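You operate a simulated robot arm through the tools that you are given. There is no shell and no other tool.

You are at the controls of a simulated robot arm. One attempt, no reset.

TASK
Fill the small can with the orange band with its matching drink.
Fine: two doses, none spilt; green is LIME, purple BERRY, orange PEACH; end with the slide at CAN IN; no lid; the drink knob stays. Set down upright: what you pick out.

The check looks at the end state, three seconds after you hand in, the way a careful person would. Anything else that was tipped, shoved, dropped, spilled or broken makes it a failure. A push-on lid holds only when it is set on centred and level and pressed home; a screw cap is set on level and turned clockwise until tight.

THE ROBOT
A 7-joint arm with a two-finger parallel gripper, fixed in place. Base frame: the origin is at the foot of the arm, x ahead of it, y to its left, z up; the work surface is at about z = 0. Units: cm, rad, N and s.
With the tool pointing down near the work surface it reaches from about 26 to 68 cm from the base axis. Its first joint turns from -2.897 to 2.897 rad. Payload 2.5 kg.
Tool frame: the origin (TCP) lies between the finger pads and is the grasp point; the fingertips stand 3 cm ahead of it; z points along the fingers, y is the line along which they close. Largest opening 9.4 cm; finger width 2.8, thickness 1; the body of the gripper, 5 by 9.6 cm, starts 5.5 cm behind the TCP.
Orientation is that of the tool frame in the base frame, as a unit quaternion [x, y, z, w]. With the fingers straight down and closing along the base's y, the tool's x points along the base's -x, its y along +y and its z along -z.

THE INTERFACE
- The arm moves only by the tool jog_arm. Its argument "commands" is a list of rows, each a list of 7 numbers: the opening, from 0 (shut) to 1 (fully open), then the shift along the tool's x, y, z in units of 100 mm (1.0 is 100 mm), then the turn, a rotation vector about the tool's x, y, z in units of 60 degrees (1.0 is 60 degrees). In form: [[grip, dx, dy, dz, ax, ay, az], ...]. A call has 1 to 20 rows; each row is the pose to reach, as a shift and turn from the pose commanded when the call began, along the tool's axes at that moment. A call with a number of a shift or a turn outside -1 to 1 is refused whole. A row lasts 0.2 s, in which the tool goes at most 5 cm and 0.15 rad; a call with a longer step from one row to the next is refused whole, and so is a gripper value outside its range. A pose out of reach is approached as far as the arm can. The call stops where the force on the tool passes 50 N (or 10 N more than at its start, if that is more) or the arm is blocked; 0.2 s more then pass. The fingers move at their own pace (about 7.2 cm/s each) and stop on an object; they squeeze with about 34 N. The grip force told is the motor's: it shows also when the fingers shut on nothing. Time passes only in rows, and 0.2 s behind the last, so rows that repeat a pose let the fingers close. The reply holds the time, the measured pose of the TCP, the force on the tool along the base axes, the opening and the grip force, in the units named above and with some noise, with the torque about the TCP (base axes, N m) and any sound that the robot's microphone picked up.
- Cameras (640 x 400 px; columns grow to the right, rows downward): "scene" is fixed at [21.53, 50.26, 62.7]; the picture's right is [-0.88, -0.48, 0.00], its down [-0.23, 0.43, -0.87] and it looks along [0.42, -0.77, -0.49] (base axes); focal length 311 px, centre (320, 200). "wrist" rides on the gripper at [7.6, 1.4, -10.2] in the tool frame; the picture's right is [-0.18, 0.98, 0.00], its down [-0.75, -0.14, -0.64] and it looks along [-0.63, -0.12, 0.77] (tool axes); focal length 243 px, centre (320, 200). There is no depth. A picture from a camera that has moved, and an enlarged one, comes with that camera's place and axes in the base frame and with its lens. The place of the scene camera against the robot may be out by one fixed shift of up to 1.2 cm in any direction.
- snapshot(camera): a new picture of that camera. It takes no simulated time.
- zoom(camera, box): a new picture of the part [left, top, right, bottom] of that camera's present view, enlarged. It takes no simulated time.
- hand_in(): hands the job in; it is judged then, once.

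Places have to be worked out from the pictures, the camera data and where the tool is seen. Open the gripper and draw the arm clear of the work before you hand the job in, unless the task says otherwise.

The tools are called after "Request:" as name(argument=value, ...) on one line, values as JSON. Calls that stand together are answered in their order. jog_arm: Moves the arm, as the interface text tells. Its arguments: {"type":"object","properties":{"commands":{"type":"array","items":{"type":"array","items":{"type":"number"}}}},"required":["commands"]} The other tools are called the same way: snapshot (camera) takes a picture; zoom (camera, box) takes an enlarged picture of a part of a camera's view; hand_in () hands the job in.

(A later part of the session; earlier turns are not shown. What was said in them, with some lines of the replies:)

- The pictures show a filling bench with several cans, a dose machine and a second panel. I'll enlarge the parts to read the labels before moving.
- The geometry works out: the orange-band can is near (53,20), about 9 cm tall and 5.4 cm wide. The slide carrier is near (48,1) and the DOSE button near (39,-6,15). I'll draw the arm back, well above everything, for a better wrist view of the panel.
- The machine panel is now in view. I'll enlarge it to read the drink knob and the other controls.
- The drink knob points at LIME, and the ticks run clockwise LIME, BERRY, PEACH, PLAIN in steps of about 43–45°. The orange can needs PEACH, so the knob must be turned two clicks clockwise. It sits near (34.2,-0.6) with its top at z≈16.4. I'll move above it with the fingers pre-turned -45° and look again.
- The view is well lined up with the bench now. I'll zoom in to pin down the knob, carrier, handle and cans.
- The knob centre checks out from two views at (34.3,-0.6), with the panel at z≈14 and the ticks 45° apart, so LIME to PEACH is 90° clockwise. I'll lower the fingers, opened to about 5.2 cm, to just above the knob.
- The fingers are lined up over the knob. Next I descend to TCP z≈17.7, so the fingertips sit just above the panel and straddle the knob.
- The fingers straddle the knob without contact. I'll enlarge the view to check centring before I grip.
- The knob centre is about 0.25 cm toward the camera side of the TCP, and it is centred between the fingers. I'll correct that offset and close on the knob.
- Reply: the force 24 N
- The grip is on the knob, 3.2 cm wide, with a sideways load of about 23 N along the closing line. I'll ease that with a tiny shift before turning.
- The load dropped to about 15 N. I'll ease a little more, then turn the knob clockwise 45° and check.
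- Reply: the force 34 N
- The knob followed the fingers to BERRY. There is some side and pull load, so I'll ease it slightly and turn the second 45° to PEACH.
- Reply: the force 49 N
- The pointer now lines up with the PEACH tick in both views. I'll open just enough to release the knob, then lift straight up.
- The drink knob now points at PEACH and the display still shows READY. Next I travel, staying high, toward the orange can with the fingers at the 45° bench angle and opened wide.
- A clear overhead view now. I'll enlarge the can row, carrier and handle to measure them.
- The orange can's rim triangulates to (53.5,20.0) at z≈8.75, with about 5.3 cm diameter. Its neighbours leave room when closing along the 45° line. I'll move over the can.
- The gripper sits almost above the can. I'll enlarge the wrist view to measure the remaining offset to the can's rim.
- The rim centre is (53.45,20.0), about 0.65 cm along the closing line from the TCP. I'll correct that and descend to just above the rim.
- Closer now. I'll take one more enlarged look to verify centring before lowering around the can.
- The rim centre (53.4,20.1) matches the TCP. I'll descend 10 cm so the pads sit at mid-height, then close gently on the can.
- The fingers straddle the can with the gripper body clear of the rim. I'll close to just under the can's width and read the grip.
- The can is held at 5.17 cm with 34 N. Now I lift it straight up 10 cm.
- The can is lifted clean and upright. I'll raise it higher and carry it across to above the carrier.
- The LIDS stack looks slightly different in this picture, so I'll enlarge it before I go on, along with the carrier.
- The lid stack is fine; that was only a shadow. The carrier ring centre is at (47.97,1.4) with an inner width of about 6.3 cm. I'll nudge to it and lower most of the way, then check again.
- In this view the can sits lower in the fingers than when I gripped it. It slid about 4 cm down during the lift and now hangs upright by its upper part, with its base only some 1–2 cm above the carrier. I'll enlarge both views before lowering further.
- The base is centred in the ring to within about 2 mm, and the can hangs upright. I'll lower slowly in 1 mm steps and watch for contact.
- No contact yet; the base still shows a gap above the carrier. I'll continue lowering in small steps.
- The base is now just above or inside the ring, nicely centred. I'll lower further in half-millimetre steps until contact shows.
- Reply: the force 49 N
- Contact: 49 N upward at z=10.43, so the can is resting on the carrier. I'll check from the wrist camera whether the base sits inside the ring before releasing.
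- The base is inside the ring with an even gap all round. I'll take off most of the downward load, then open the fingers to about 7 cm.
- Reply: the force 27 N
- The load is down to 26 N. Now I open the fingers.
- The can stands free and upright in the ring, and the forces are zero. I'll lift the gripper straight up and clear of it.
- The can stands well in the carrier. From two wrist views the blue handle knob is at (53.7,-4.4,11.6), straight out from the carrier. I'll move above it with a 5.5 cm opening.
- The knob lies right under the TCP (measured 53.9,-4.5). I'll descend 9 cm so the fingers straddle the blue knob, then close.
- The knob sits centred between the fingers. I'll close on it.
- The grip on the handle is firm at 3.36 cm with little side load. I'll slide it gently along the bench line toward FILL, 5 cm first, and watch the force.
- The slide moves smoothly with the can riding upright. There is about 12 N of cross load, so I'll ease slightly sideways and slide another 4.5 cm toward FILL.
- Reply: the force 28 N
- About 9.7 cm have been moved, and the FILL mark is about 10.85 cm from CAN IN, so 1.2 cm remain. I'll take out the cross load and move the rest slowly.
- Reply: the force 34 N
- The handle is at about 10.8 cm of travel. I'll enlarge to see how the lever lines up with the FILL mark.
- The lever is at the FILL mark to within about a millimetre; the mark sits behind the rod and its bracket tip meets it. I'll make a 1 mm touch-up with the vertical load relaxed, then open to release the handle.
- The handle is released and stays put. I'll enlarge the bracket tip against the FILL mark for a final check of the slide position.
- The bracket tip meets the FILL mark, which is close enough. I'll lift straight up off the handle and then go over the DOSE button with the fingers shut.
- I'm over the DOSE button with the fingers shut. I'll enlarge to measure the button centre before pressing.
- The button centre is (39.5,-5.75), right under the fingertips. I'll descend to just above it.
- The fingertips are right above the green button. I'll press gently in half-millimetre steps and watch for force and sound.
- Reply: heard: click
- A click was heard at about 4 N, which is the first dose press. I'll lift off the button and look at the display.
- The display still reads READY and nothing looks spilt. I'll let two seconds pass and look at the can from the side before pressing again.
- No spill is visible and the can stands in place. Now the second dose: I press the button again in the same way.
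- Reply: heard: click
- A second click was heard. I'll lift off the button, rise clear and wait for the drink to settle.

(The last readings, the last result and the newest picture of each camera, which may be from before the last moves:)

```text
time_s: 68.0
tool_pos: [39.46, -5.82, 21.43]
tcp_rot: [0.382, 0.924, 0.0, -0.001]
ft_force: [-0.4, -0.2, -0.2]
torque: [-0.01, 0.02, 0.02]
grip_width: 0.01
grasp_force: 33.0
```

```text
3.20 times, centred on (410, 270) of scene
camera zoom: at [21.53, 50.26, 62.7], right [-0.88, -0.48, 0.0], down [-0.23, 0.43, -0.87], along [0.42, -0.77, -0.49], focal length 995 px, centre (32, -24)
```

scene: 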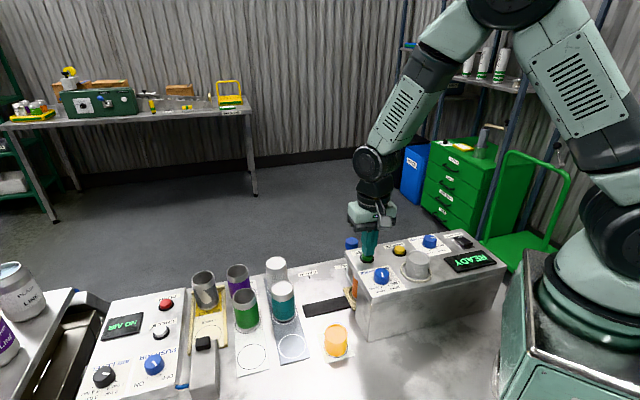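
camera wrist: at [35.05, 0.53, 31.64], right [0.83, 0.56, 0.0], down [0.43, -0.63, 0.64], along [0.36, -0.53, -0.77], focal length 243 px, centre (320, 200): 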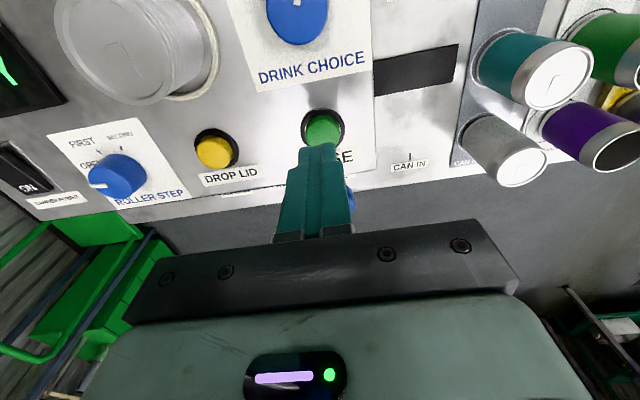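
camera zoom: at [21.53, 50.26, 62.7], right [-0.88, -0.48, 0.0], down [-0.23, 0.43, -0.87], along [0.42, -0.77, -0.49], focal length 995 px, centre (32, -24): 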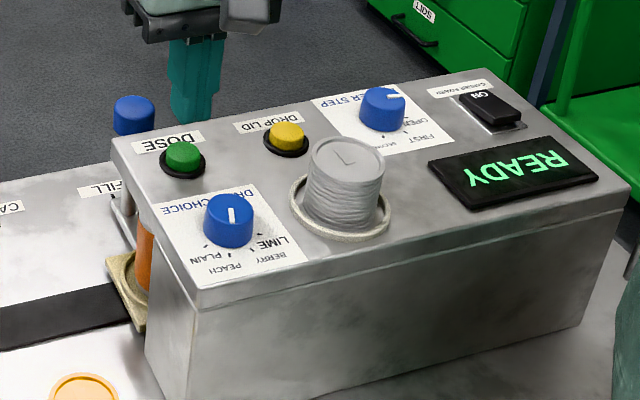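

All is clean and both doses have been pressed. I'll move back out over the handle with the fingers reopened to 5.5 cm.

Request:
jog_arm(commands=[[0, -0.1, 0, 0, 0, 0, 0], [0, -0.3, 0, 0, 0, 0, 0], [0.2, -0.5, 0, 0, 0, 0, 0], [0.4, -0.7, 0, 0, 0, 0, 0], [0.58, -0.85, 0, 0, 0, 0, 0], [0.58, -0.92, 0, 0, 0, 0, 0], [0.58, -0.92, 0, 0, 0, 0, 0], [0.58, -0.92, 0, 0, 0, 0, 0]])

Request:
snapshot(camera="wrist")

```text
time_s: 69.8
tool_pos: [45.92, -12.17, 21.38]
tcp_rot: [0.383, 0.924, 0.0, 0.001]
ft_force: [0.3, -0.5, -1.2]
torque: [0.01, -0.01, 0.0]
grip_width: 5.45
grasp_force: 0.1
```

```text
taken
camera wrist: at [41.59, -5.83, 31.64], right [0.83, 0.56, 0.0], down [0.43, -0.63, 0.64], along [0.36, -0.53, -0.77], focal length 243 px, centre (320, 200)
```

wrist: 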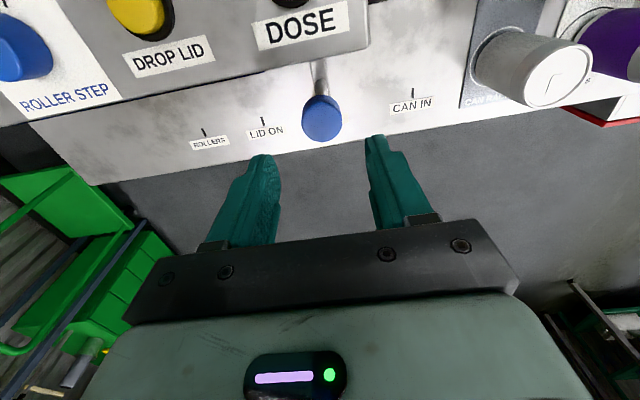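

The handle knob is right below at about (46.1,-12.2). I'll descend to straddle it and then close.

Request:
jog_arm(commands=[[0.58, 0, 0.01, 0.1, 0, 0, 0], [0.58, 0, 0.01, 0.3, 0, 0, 0], [0.58, 0, 0.01, 0.5, 0, 0, 0], [0.58, 0, 0.01, 0.7, 0, 0, 0], [0.58, 0, 0.01, 0.85, 0, 0, 0], [0.58, 0, 0.01, 0.95, 0, 0, 0], [0.58, 0, 0.01, 0.985, 0, 0, 0], [0.58, 0, 0.01, 0.985, 0, 0, 0]])

Request:
jog_arm(commands=[[0.45, 0, 0, 0, 0, 0, 0], [0.3, 0, 0, 0, 0, 0, 0], [0.2, 0, 0, 0, 0, 0, 0], [0.2, 0, 0, 0, 0, 0, 0]])

```text
time_s: 71.6
tool_pos: [46.01, -12.12, 11.64]
tcp_rot: [0.382, 0.924, -0.001, 0.0]
ft_force: [0.6, 0.0, 0.3]
torque: [0.02, -0.01, 0.02]
grip_width: 5.45
grasp_force: 0.1
```

```text
time_s: 72.6
tool_pos: [45.91, -12.1, 11.47]
tcp_rot: [0.382, 0.924, 0.0, -0.001]
ft_force: [0.0, -1.2, -1.6]
torque: [0.22, -0.17, 0.02]
grip_width: 3.36
grasp_force: 44.5
```

The handle is gripped again. I'll slide it back toward CAN IN slowly, with smooth starts and stops so the drink doesn't slosh.

Request:
jog_arm(commands=[[0.2, 0, 0.004, 0, 0, 0, 0], [0.2, 0, 0.012, 0, 0, 0, 0], [0.2, 0, 0.024, 0, 0, 0, 0], [0.2, 0, 0.039, 0, 0, 0, 0], [0.2, 0, 0.056, 0, 0, 0, 0], [0.2, -0.001, 0.074, 0, 0, 0, 0], [0.2, -0.001, 0.094, 0, 0, 0, 0], [0.2, -0.002, 0.114, 0, 0, 0, 0], [0.2, -0.002, 0.134, 0, 0, 0, 0], [0.2, -0.003, 0.154, 0, 0, 0, 0], [0.2, -0.003, 0.174, 0, 0, 0, 0], [0.2, -0.004, 0.194, 0, 0, 0, 0], [0.2, -0.004, 0.214, 0, 0, 0, 0], [0.2, -0.005, 0.234, 0, 0, 0, 0], [0.2, -0.005, 0.252, 0, 0, 0, 0], [0.2, -0.006, 0.267, 0, 0, 0, 0], [0.2, -0.006, 0.279, 0, 0, 0, 0], [0.2, -0.006, 0.288, 0, 0, 0, 0], [0.2, -0.006, 0.294, 0, 0, 0, 0], [0.2, -0.006, 0.296, 0, 0, 0, 0]])

Request:
zoom(camera="scene", box=[270, 230, 410, 330])

```text
time_s: 76.8
tool_pos: [48.14, -10.08, 11.61]
tcp_rot: [0.382, 0.924, -0.001, 0.0]
ft_force: [3.7, -3.8, -27.9]
torque: [-0.27, -0.87, -0.19]
grip_width: 3.37
grasp_force: 45.1
```

```text
4.00 times, centred on (340, 280) of scene
camera zoom: at [21.53, 50.26, 62.7], right [-0.88, -0.48, 0.0], down [-0.23, 0.43, -0.87], along [0.42, -0.77, -0.49], focal length 1244 px, centre (240, -120)
```

zoom: 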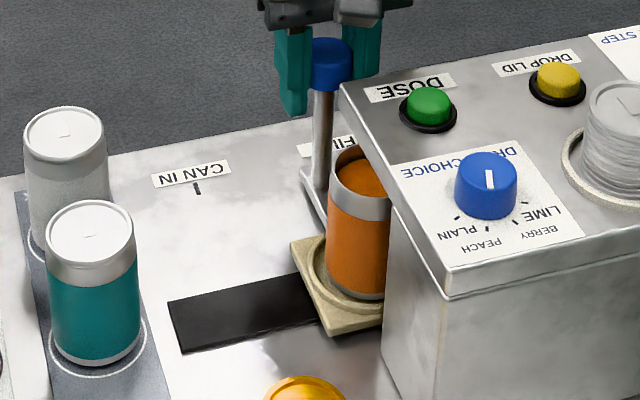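

The can is emerging, filled with orange drink below the rim and with no spill in sight. I'll relax the vertical load and continue slowly.

Request:
jog_arm(commands=[[0.2, 0, 0.004, 0.005, 0, 0, 0], [0.2, 0, 0.012, 0.01, 0, 0, 0], [0.2, 0, 0.025, 0.01, 0, 0, 0], [0.2, 0, 0.043, 0.01, 0, 0, 0], [0.2, -0.001, 0.065, 0.01, 0, 0, 0], [0.2, -0.001, 0.09, 0.01, 0, 0, 0], [0.2, -0.002, 0.117, 0.01, 0, 0, 0], [0.2, -0.002, 0.145, 0.01, 0, 0, 0], [0.2, -0.003, 0.173, 0.01, 0, 0, 0], [0.2, -0.003, 0.201, 0.01, 0, 0, 0], [0.2, -0.004, 0.229, 0.01, 0, 0, 0], [0.2, -0.004, 0.257, 0.01, 0, 0, 0], [0.2, -0.005, 0.285, 0.01, 0, 0, 0], [0.2, -0.005, 0.312, 0.01, 0, 0, 0], [0.2, -0.006, 0.337, 0.01, 0, 0, 0], [0.2, -0.006, 0.359, 0.01, 0, 0, 0], [0.2, -0.006, 0.377, 0.01, 0, 0, 0], [0.2, -0.006, 0.39, 0.01, 0, 0, 0], [0.2, -0.006, 0.398, 0.01, 0, 0, 0], [0.2, -0.006, 0.402, 0.01, 0, 0, 0]])

Request:
zoom(camera="scene", box=[270, 230, 410, 330])

Request:
snapshot(camera="wrist")

```text
time_s: 81.0
tool_pos: [51.1, -7.16, 11.48]
tcp_rot: [0.383, 0.924, 0.0, 0.0]
ft_force: [-16.7, 17.0, 28.8]
torque: [-0.24, 0.27, 0.01]
grip_width: 3.35
grasp_force: 44.8
```

```text
4.00 times, centred on (340, 280) of scene
camera zoom: at [21.53, 50.26, 62.7], right [-0.88, -0.48, 0.0], down [-0.23, 0.43, -0.87], along [0.42, -0.77, -0.49], focal length 1244 px, centre (240, -120)
```

zoom: 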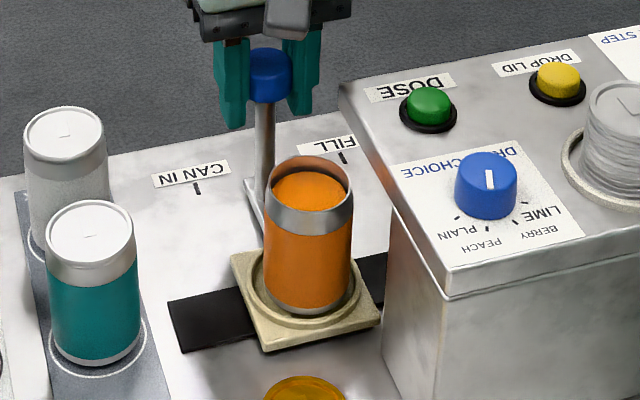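

```text
taken
camera wrist: at [46.7, -0.86, 21.68], right [0.83, 0.56, 0.0], down [0.43, -0.63, 0.64], along [0.36, -0.53, -0.77], focal length 243 px, centre (320, 200)
```

wrist: 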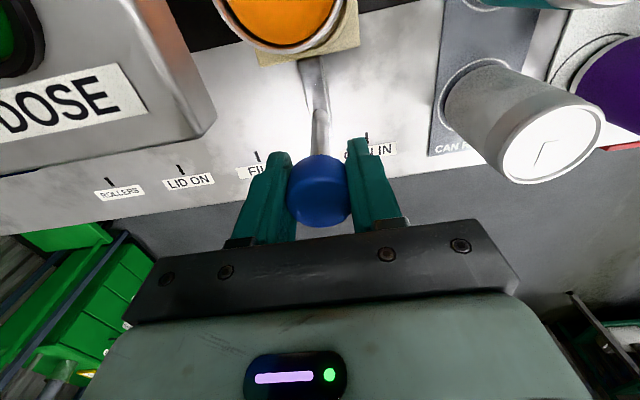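

The can is upright with a good level and nothing is spilt; about 3.8 cm remain to CAN IN. I'll relieve the side and vertical loads and slide the rest gently.

Request:
jog_arm(commands=[[0.2, 0.005, 0.004, -0.003, 0, 0, 0], [0.2, 0.01, 0.011, -0.005, 0, 0, 0], [0.2, 0.015, 0.023, -0.005, 0, 0, 0], [0.2, 0.015, 0.04, -0.005, 0, 0, 0], [0.2, 0.015, 0.06, -0.005, 0, 0, 0], [0.2, 0.015, 0.084, -0.005, 0, 0, 0], [0.2, 0.015, 0.109, -0.005, 0, 0, 0], [0.2, 0.015, 0.135, -0.005, 0, 0, 0], [0.2, 0.015, 0.161, -0.005, 0, 0, 0], [0.2, 0.015, 0.187, -0.005, 0, 0, 0], [0.2, 0.015, 0.213, -0.005, 0, 0, 0], [0.2, 0.014, 0.239, -0.005, 0, 0, 0], [0.2, 0.014, 0.265, -0.005, 0, 0, 0], [0.2, 0.013, 0.29, -0.005, 0, 0, 0], [0.2, 0.013, 0.314, -0.005, 0, 0, 0], [0.2, 0.012, 0.335, -0.005, 0, 0, 0], [0.2, 0.012, 0.352, -0.005, 0, 0, 0], [0.2, 0.012, 0.364, -0.005, 0, 0, 0], [0.2, 0.012, 0.372, -0.005, 0, 0, 0], [0.2, 0.012, 0.376, -0.005, 0, 0, 0]])

Request:
zoom(camera="scene", box=[270, 230, 410, 330])

Request:
snapshot(camera="wrist")

```text
time_s: 85.2
tool_pos: [53.56, -4.51, 11.56]
tcp_rot: [0.383, 0.924, -0.001, 0.0]
ft_force: [18.7, -16.7, -23.5]
torque: [-0.28, 0.13, -0.06]
grip_width: 3.36
grasp_force: 45.4
```

```text
4.00 times, centred on (340, 280) of scene
camera zoom: at [21.53, 50.26, 62.7], right [-0.88, -0.48, 0.0], down [-0.23, 0.43, -0.87], along [0.42, -0.77, -0.49], focal length 1244 px, centre (240, -120)
```

zoom: 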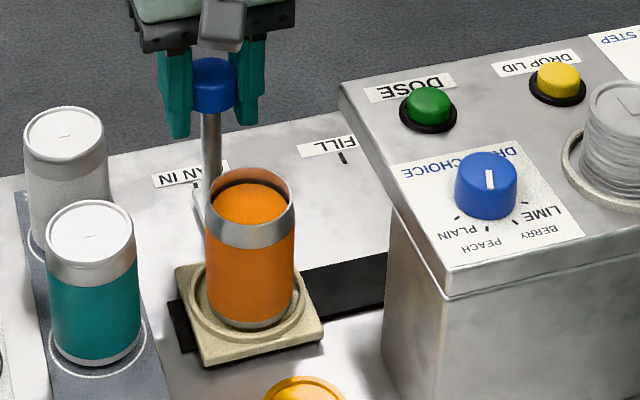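

```text
taken
camera wrist: at [49.27, 1.82, 21.74], right [0.83, 0.56, 0.0], down [0.43, -0.63, 0.64], along [0.36, -0.53, -0.77], focal length 243 px, centre (320, 200)
```

wrist: 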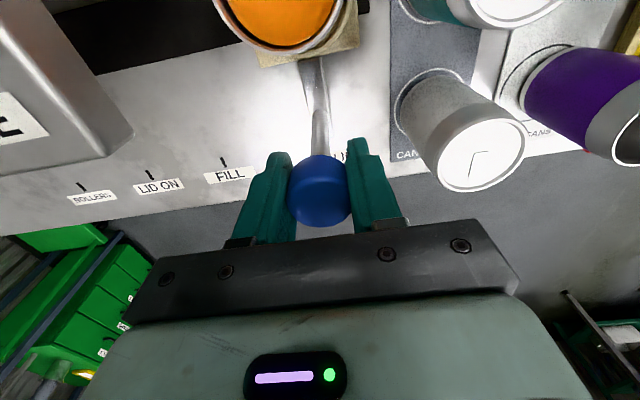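

The measured handle position is about 1.8 mm short of its original spot. I'll ease out the loads and move that last bit, then compare with the mark.

Request:
jog_arm(commands=[[0.2, -0.005, 0.004, 0.002, 0, 0, 0], [0.2, -0.01, 0.009, 0.004, 0, 0, 0], [0.2, -0.012, 0.014, 0.005, 0, 0, 0], [0.2, -0.012, 0.018, 0.005, 0, 0, 0], [0.2, -0.012, 0.018, 0.005, 0, 0, 0]])

Request:
zoom(camera="scene", box=[270, 230, 360, 310])

```text
time_s: 86.4
tool_pos: [53.8, -4.38, 11.43]
tcp_rot: [0.382, 0.924, 0.001, 0.0]
ft_force: [-4.9, -4.3, 7.1]
torque: [0.16, -0.24, 0.21]
grip_width: 3.36
grasp_force: 44.7
```

```text
5.00 times, centred on (315, 270) of scene
camera zoom: at [21.53, 50.26, 62.7], right [-0.88, -0.48, 0.0], down [-0.23, 0.43, -0.87], along [0.42, -0.77, -0.49], focal length 1555 px, centre (345, -150)
```

zoom: 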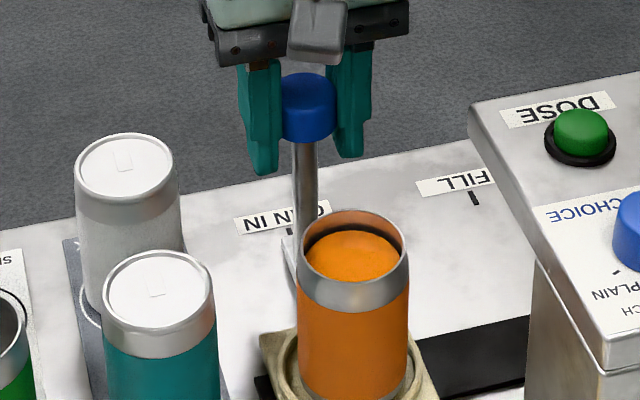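

The handle is back at its original position with slight resistance from the end stop, and the bracket meets the CAN IN mark. I'll open and lift off the handle.

Request:
jog_arm(commands=[[0.3, 0, 0, 0, 0, 0, 0], [0.45, 0, 0, 0, 0, 0, 0], [0.58, 0, 0, 0, 0, 0, 0], [0.58, 0, 0, 0, 0, 0, 0], [0.58, 0, 0, -0.05, 0, 0, 0], [0.58, 0, 0, -0.2, 0, 0, 0], [0.58, 0, 0, -0.4, 0, 0, 0], [0.58, 0, 0, -0.6, 0, 0, 0], [0.58, 0, 0, -0.8, 0, 0, 0], [0.58, 0, 0, -0.95, 0, 0, 0], [0.58, 0, 0, -1.0, 0, 0, 0], [0.58, 0, 0, -1.0, 0, 0, 0]])

Request:
snapshot(camera="wrist")

Request:
zoom(camera="scene", box=[180, 230, 360, 390])

```text
time_s: 89.0
tool_pos: [53.9, -4.41, 21.44]
tcp_rot: [0.383, 0.924, 0.0, 0.0]
ft_force: [0.3, -0.3, -0.7]
torque: [-0.05, 0.04, 0.0]
grip_width: 5.43
grasp_force: 0.0
```

```text
taken
camera wrist: at [49.51, 1.93, 31.63], right [0.83, 0.56, 0.0], down [0.43, -0.63, 0.64], along [0.36, -0.53, -0.77], focal length 243 px, centre (320, 200)
```

wrist: 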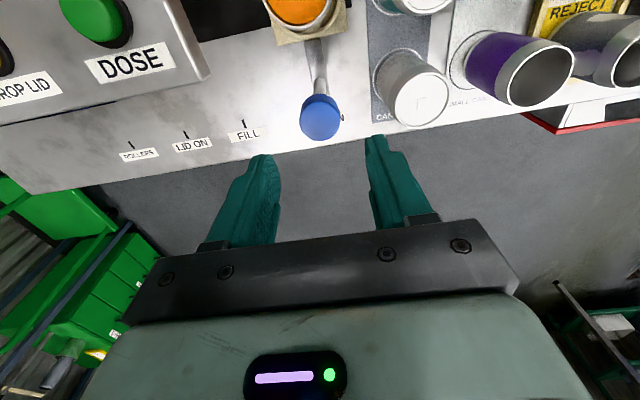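

```text
2.50 times, centred on (270, 310) of scene
camera zoom: at [21.53, 50.26, 62.7], right [-0.88, -0.48, 0.0], down [-0.23, 0.43, -0.87], along [0.42, -0.77, -0.49], focal length 778 px, centre (445, -75)
```

zoom: 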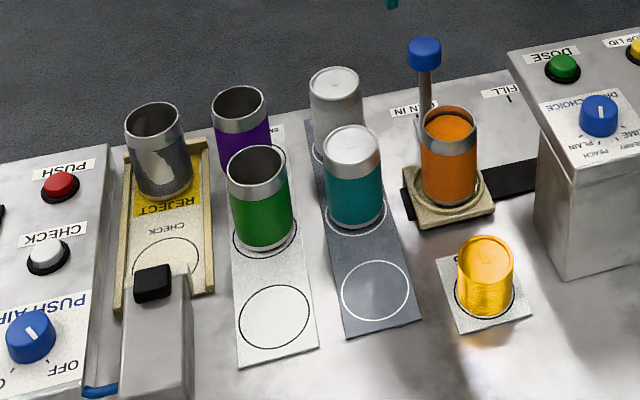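

Compared with the first picture, the handle and carrier are back in exactly the same place, and the can stands in the carrier full of orange drink. I'll raise the arm, open the gripper and take a closer look at the can and bench.

Request:
jog_arm(commands=[[0.7, 0, 0, -0.15, 0, 0, 0], [0.85, 0, 0, -0.35, 0, 0, 0], [1, 0, 0, -0.6, 0, 0, 0], [1, 0, 0, -0.85, 0, 0, 0], [1, 0.05, 0, -1.0, 0, 0, 0], [1, 0.25, 0, -1.0, 0, 0, 0], [1, 0.5, 0, -1.0, 0, 0, 0], [1, 0.75, 0, -1.0, 0, 0, 0], [1, 0.95, 0, -1.0, 0, 0, 0], [1, 0.95, 0, -1.0, 0, 0, 0]])

Request:
snapshot(camera="wrist")

Request:
zoom(camera="scene", box=[290, 240, 360, 320])

```text
time_s: 91.2
tool_pos: [47.18, 2.27, 31.35]
tcp_rot: [0.382, 0.924, 0.0, -0.001]
ft_force: [1.3, 0.1, 0.1]
torque: [0.01, -0.01, -0.02]
grip_width: 9.41
grasp_force: 0.1
```

```text
taken
camera wrist: at [42.76, 8.58, 41.63], right [0.83, 0.56, 0.0], down [0.43, -0.63, 0.64], along [0.36, -0.53, -0.77], focal length 243 px, centre (320, 200)
```

wrist: 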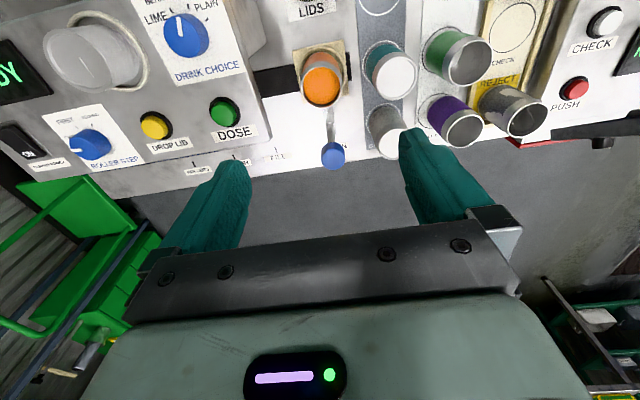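

```text
5.00 times, centred on (325, 280) of scene
camera zoom: at [21.53, 50.26, 62.7], right [-0.88, -0.48, 0.0], down [-0.23, 0.43, -0.87], along [0.42, -0.77, -0.49], focal length 1555 px, centre (295, -200)
```

zoom: 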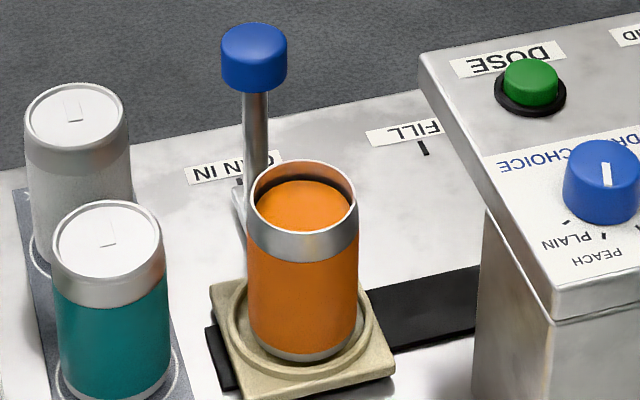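

The can looks good. I'll do one more enlarged wrist check of the drink surface, the ring and the drink knob, looking for any drips.

Request:
zoom(camera="wrist", box=[270, 20, 390, 180])

Request:
zoom(camera="wrist", box=[130, 0, 270, 90])

```text
2.50 times, centred on (330, 100) of wrist
camera zoom: at [42.76, 8.58, 41.63], right [0.83, 0.56, 0.0], down [0.43, -0.63, 0.64], along [0.36, -0.53, -0.77], focal length 606 px, centre (295, 450)
```

zoom: 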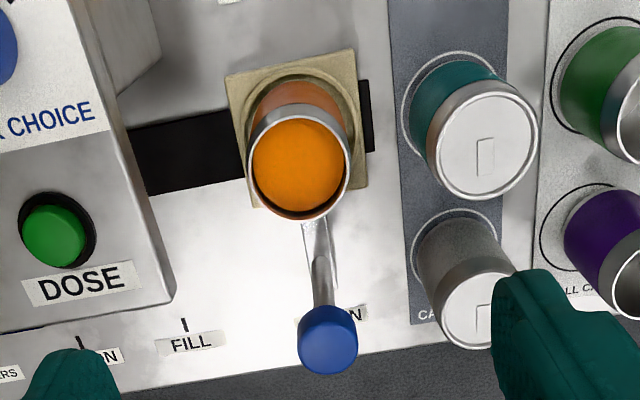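

```text
4.44 times, centred on (200, 45) of wrist
camera zoom: at [42.76, 8.58, 41.63], right [0.83, 0.56, 0.0], down [0.43, -0.63, 0.64], along [0.36, -0.53, -0.77], focal length 1078 px, centre (853, 889)
```

zoom: 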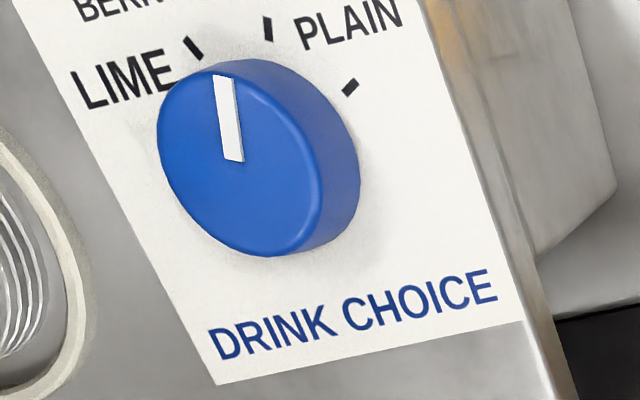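

The pointer measures about 114°, right on PEACH. The drink is orange and level, and I see no drips on the bench or carrier. I'll draw the arm up and away from the work.

Request:
jog_arm(commands=[[1, 0, 0, -0.15, 0, 0, 0], [1, 0, 0, -0.35, 0, 0, 0], [1, -0.05, -0.1, -0.6, 0, 0, 0], [1, -0.15, -0.3, -0.85, 0, 0, 0], [1, -0.25, -0.5, -1.0, 0, 0, 0], [1, -0.33, -0.7, -1.0, 0, 0, 0], [1, -0.38, -0.9, -1.0, 0, 0, 0], [1, -0.4, -1.0, -1.0, 0, 0, 0], [1, -0.4, -1.0, -1.0, 0, 0, 0]])

Request:
snapshot(camera="scene")

Request:
zoom(camera="scene", box=[180, 230, 420, 390])

```text
time_s: 93.2
tool_pos: [42.88, -7.76, 41.32]
tcp_rot: [0.383, 0.924, -0.001, 0.0]
ft_force: [0.4, 0.3, 0.0]
torque: [-0.03, -0.01, -0.03]
grip_width: 9.4
grasp_force: 0.1
```

```text
taken
```

scene: 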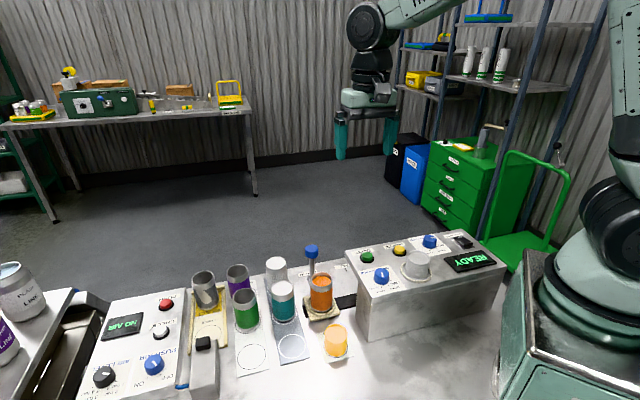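

```text
2.50 times, centred on (300, 310) of scene
camera zoom: at [21.53, 50.26, 62.7], right [-0.88, -0.48, 0.0], down [-0.23, 0.43, -0.87], along [0.42, -0.77, -0.49], focal length 778 px, centre (370, -75)
```

zoom: 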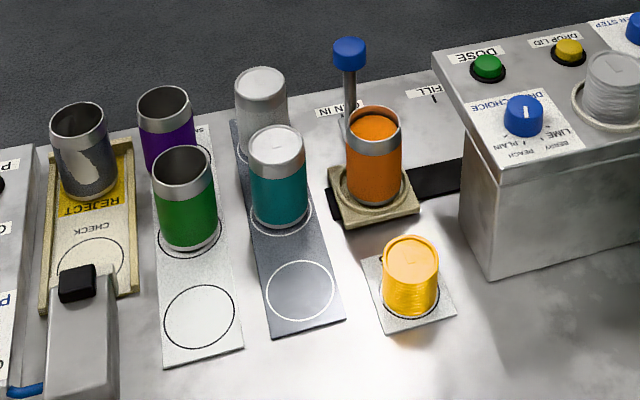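

Everything is in place. The orange-band can holds two doses of peach and stands upright in the carrier at CAN IN, without a lid. The drink knob is left on PEACH, nothing is spilt or disturbed, and the gripper is open with the arm clear. I'm handing in.

Request:
hand_in()

```text
The job is handed in.
```

I filled the small orange-band can with two doses of PEACH and handed the job in. The tool only confirmed that it was handed in, so I don't have a verdict.

- **Drink:** The drink knob was on LIME at the start, so I turned it to PEACH. I read "the drink knob stays" as leaving it where the drink needs it, so it is still on PEACH.
- **Doses:** I pressed DOSE twice with the slide at FILL and heard one click each time. The can came back with orange drink just below the rim, and I saw no spill in the pictures.
- **End state:** The slide is back at CAN IN, with the handle where it started. The can stands upright in the slide's carrier with no lid. I left it there because the task named no other place for it. The gripper is open and the arm is clear.
- **Slip while lifting:** The can slid about 4 cm down in the fingers while still empty. It stayed upright and was set down centred in the carrier ring.
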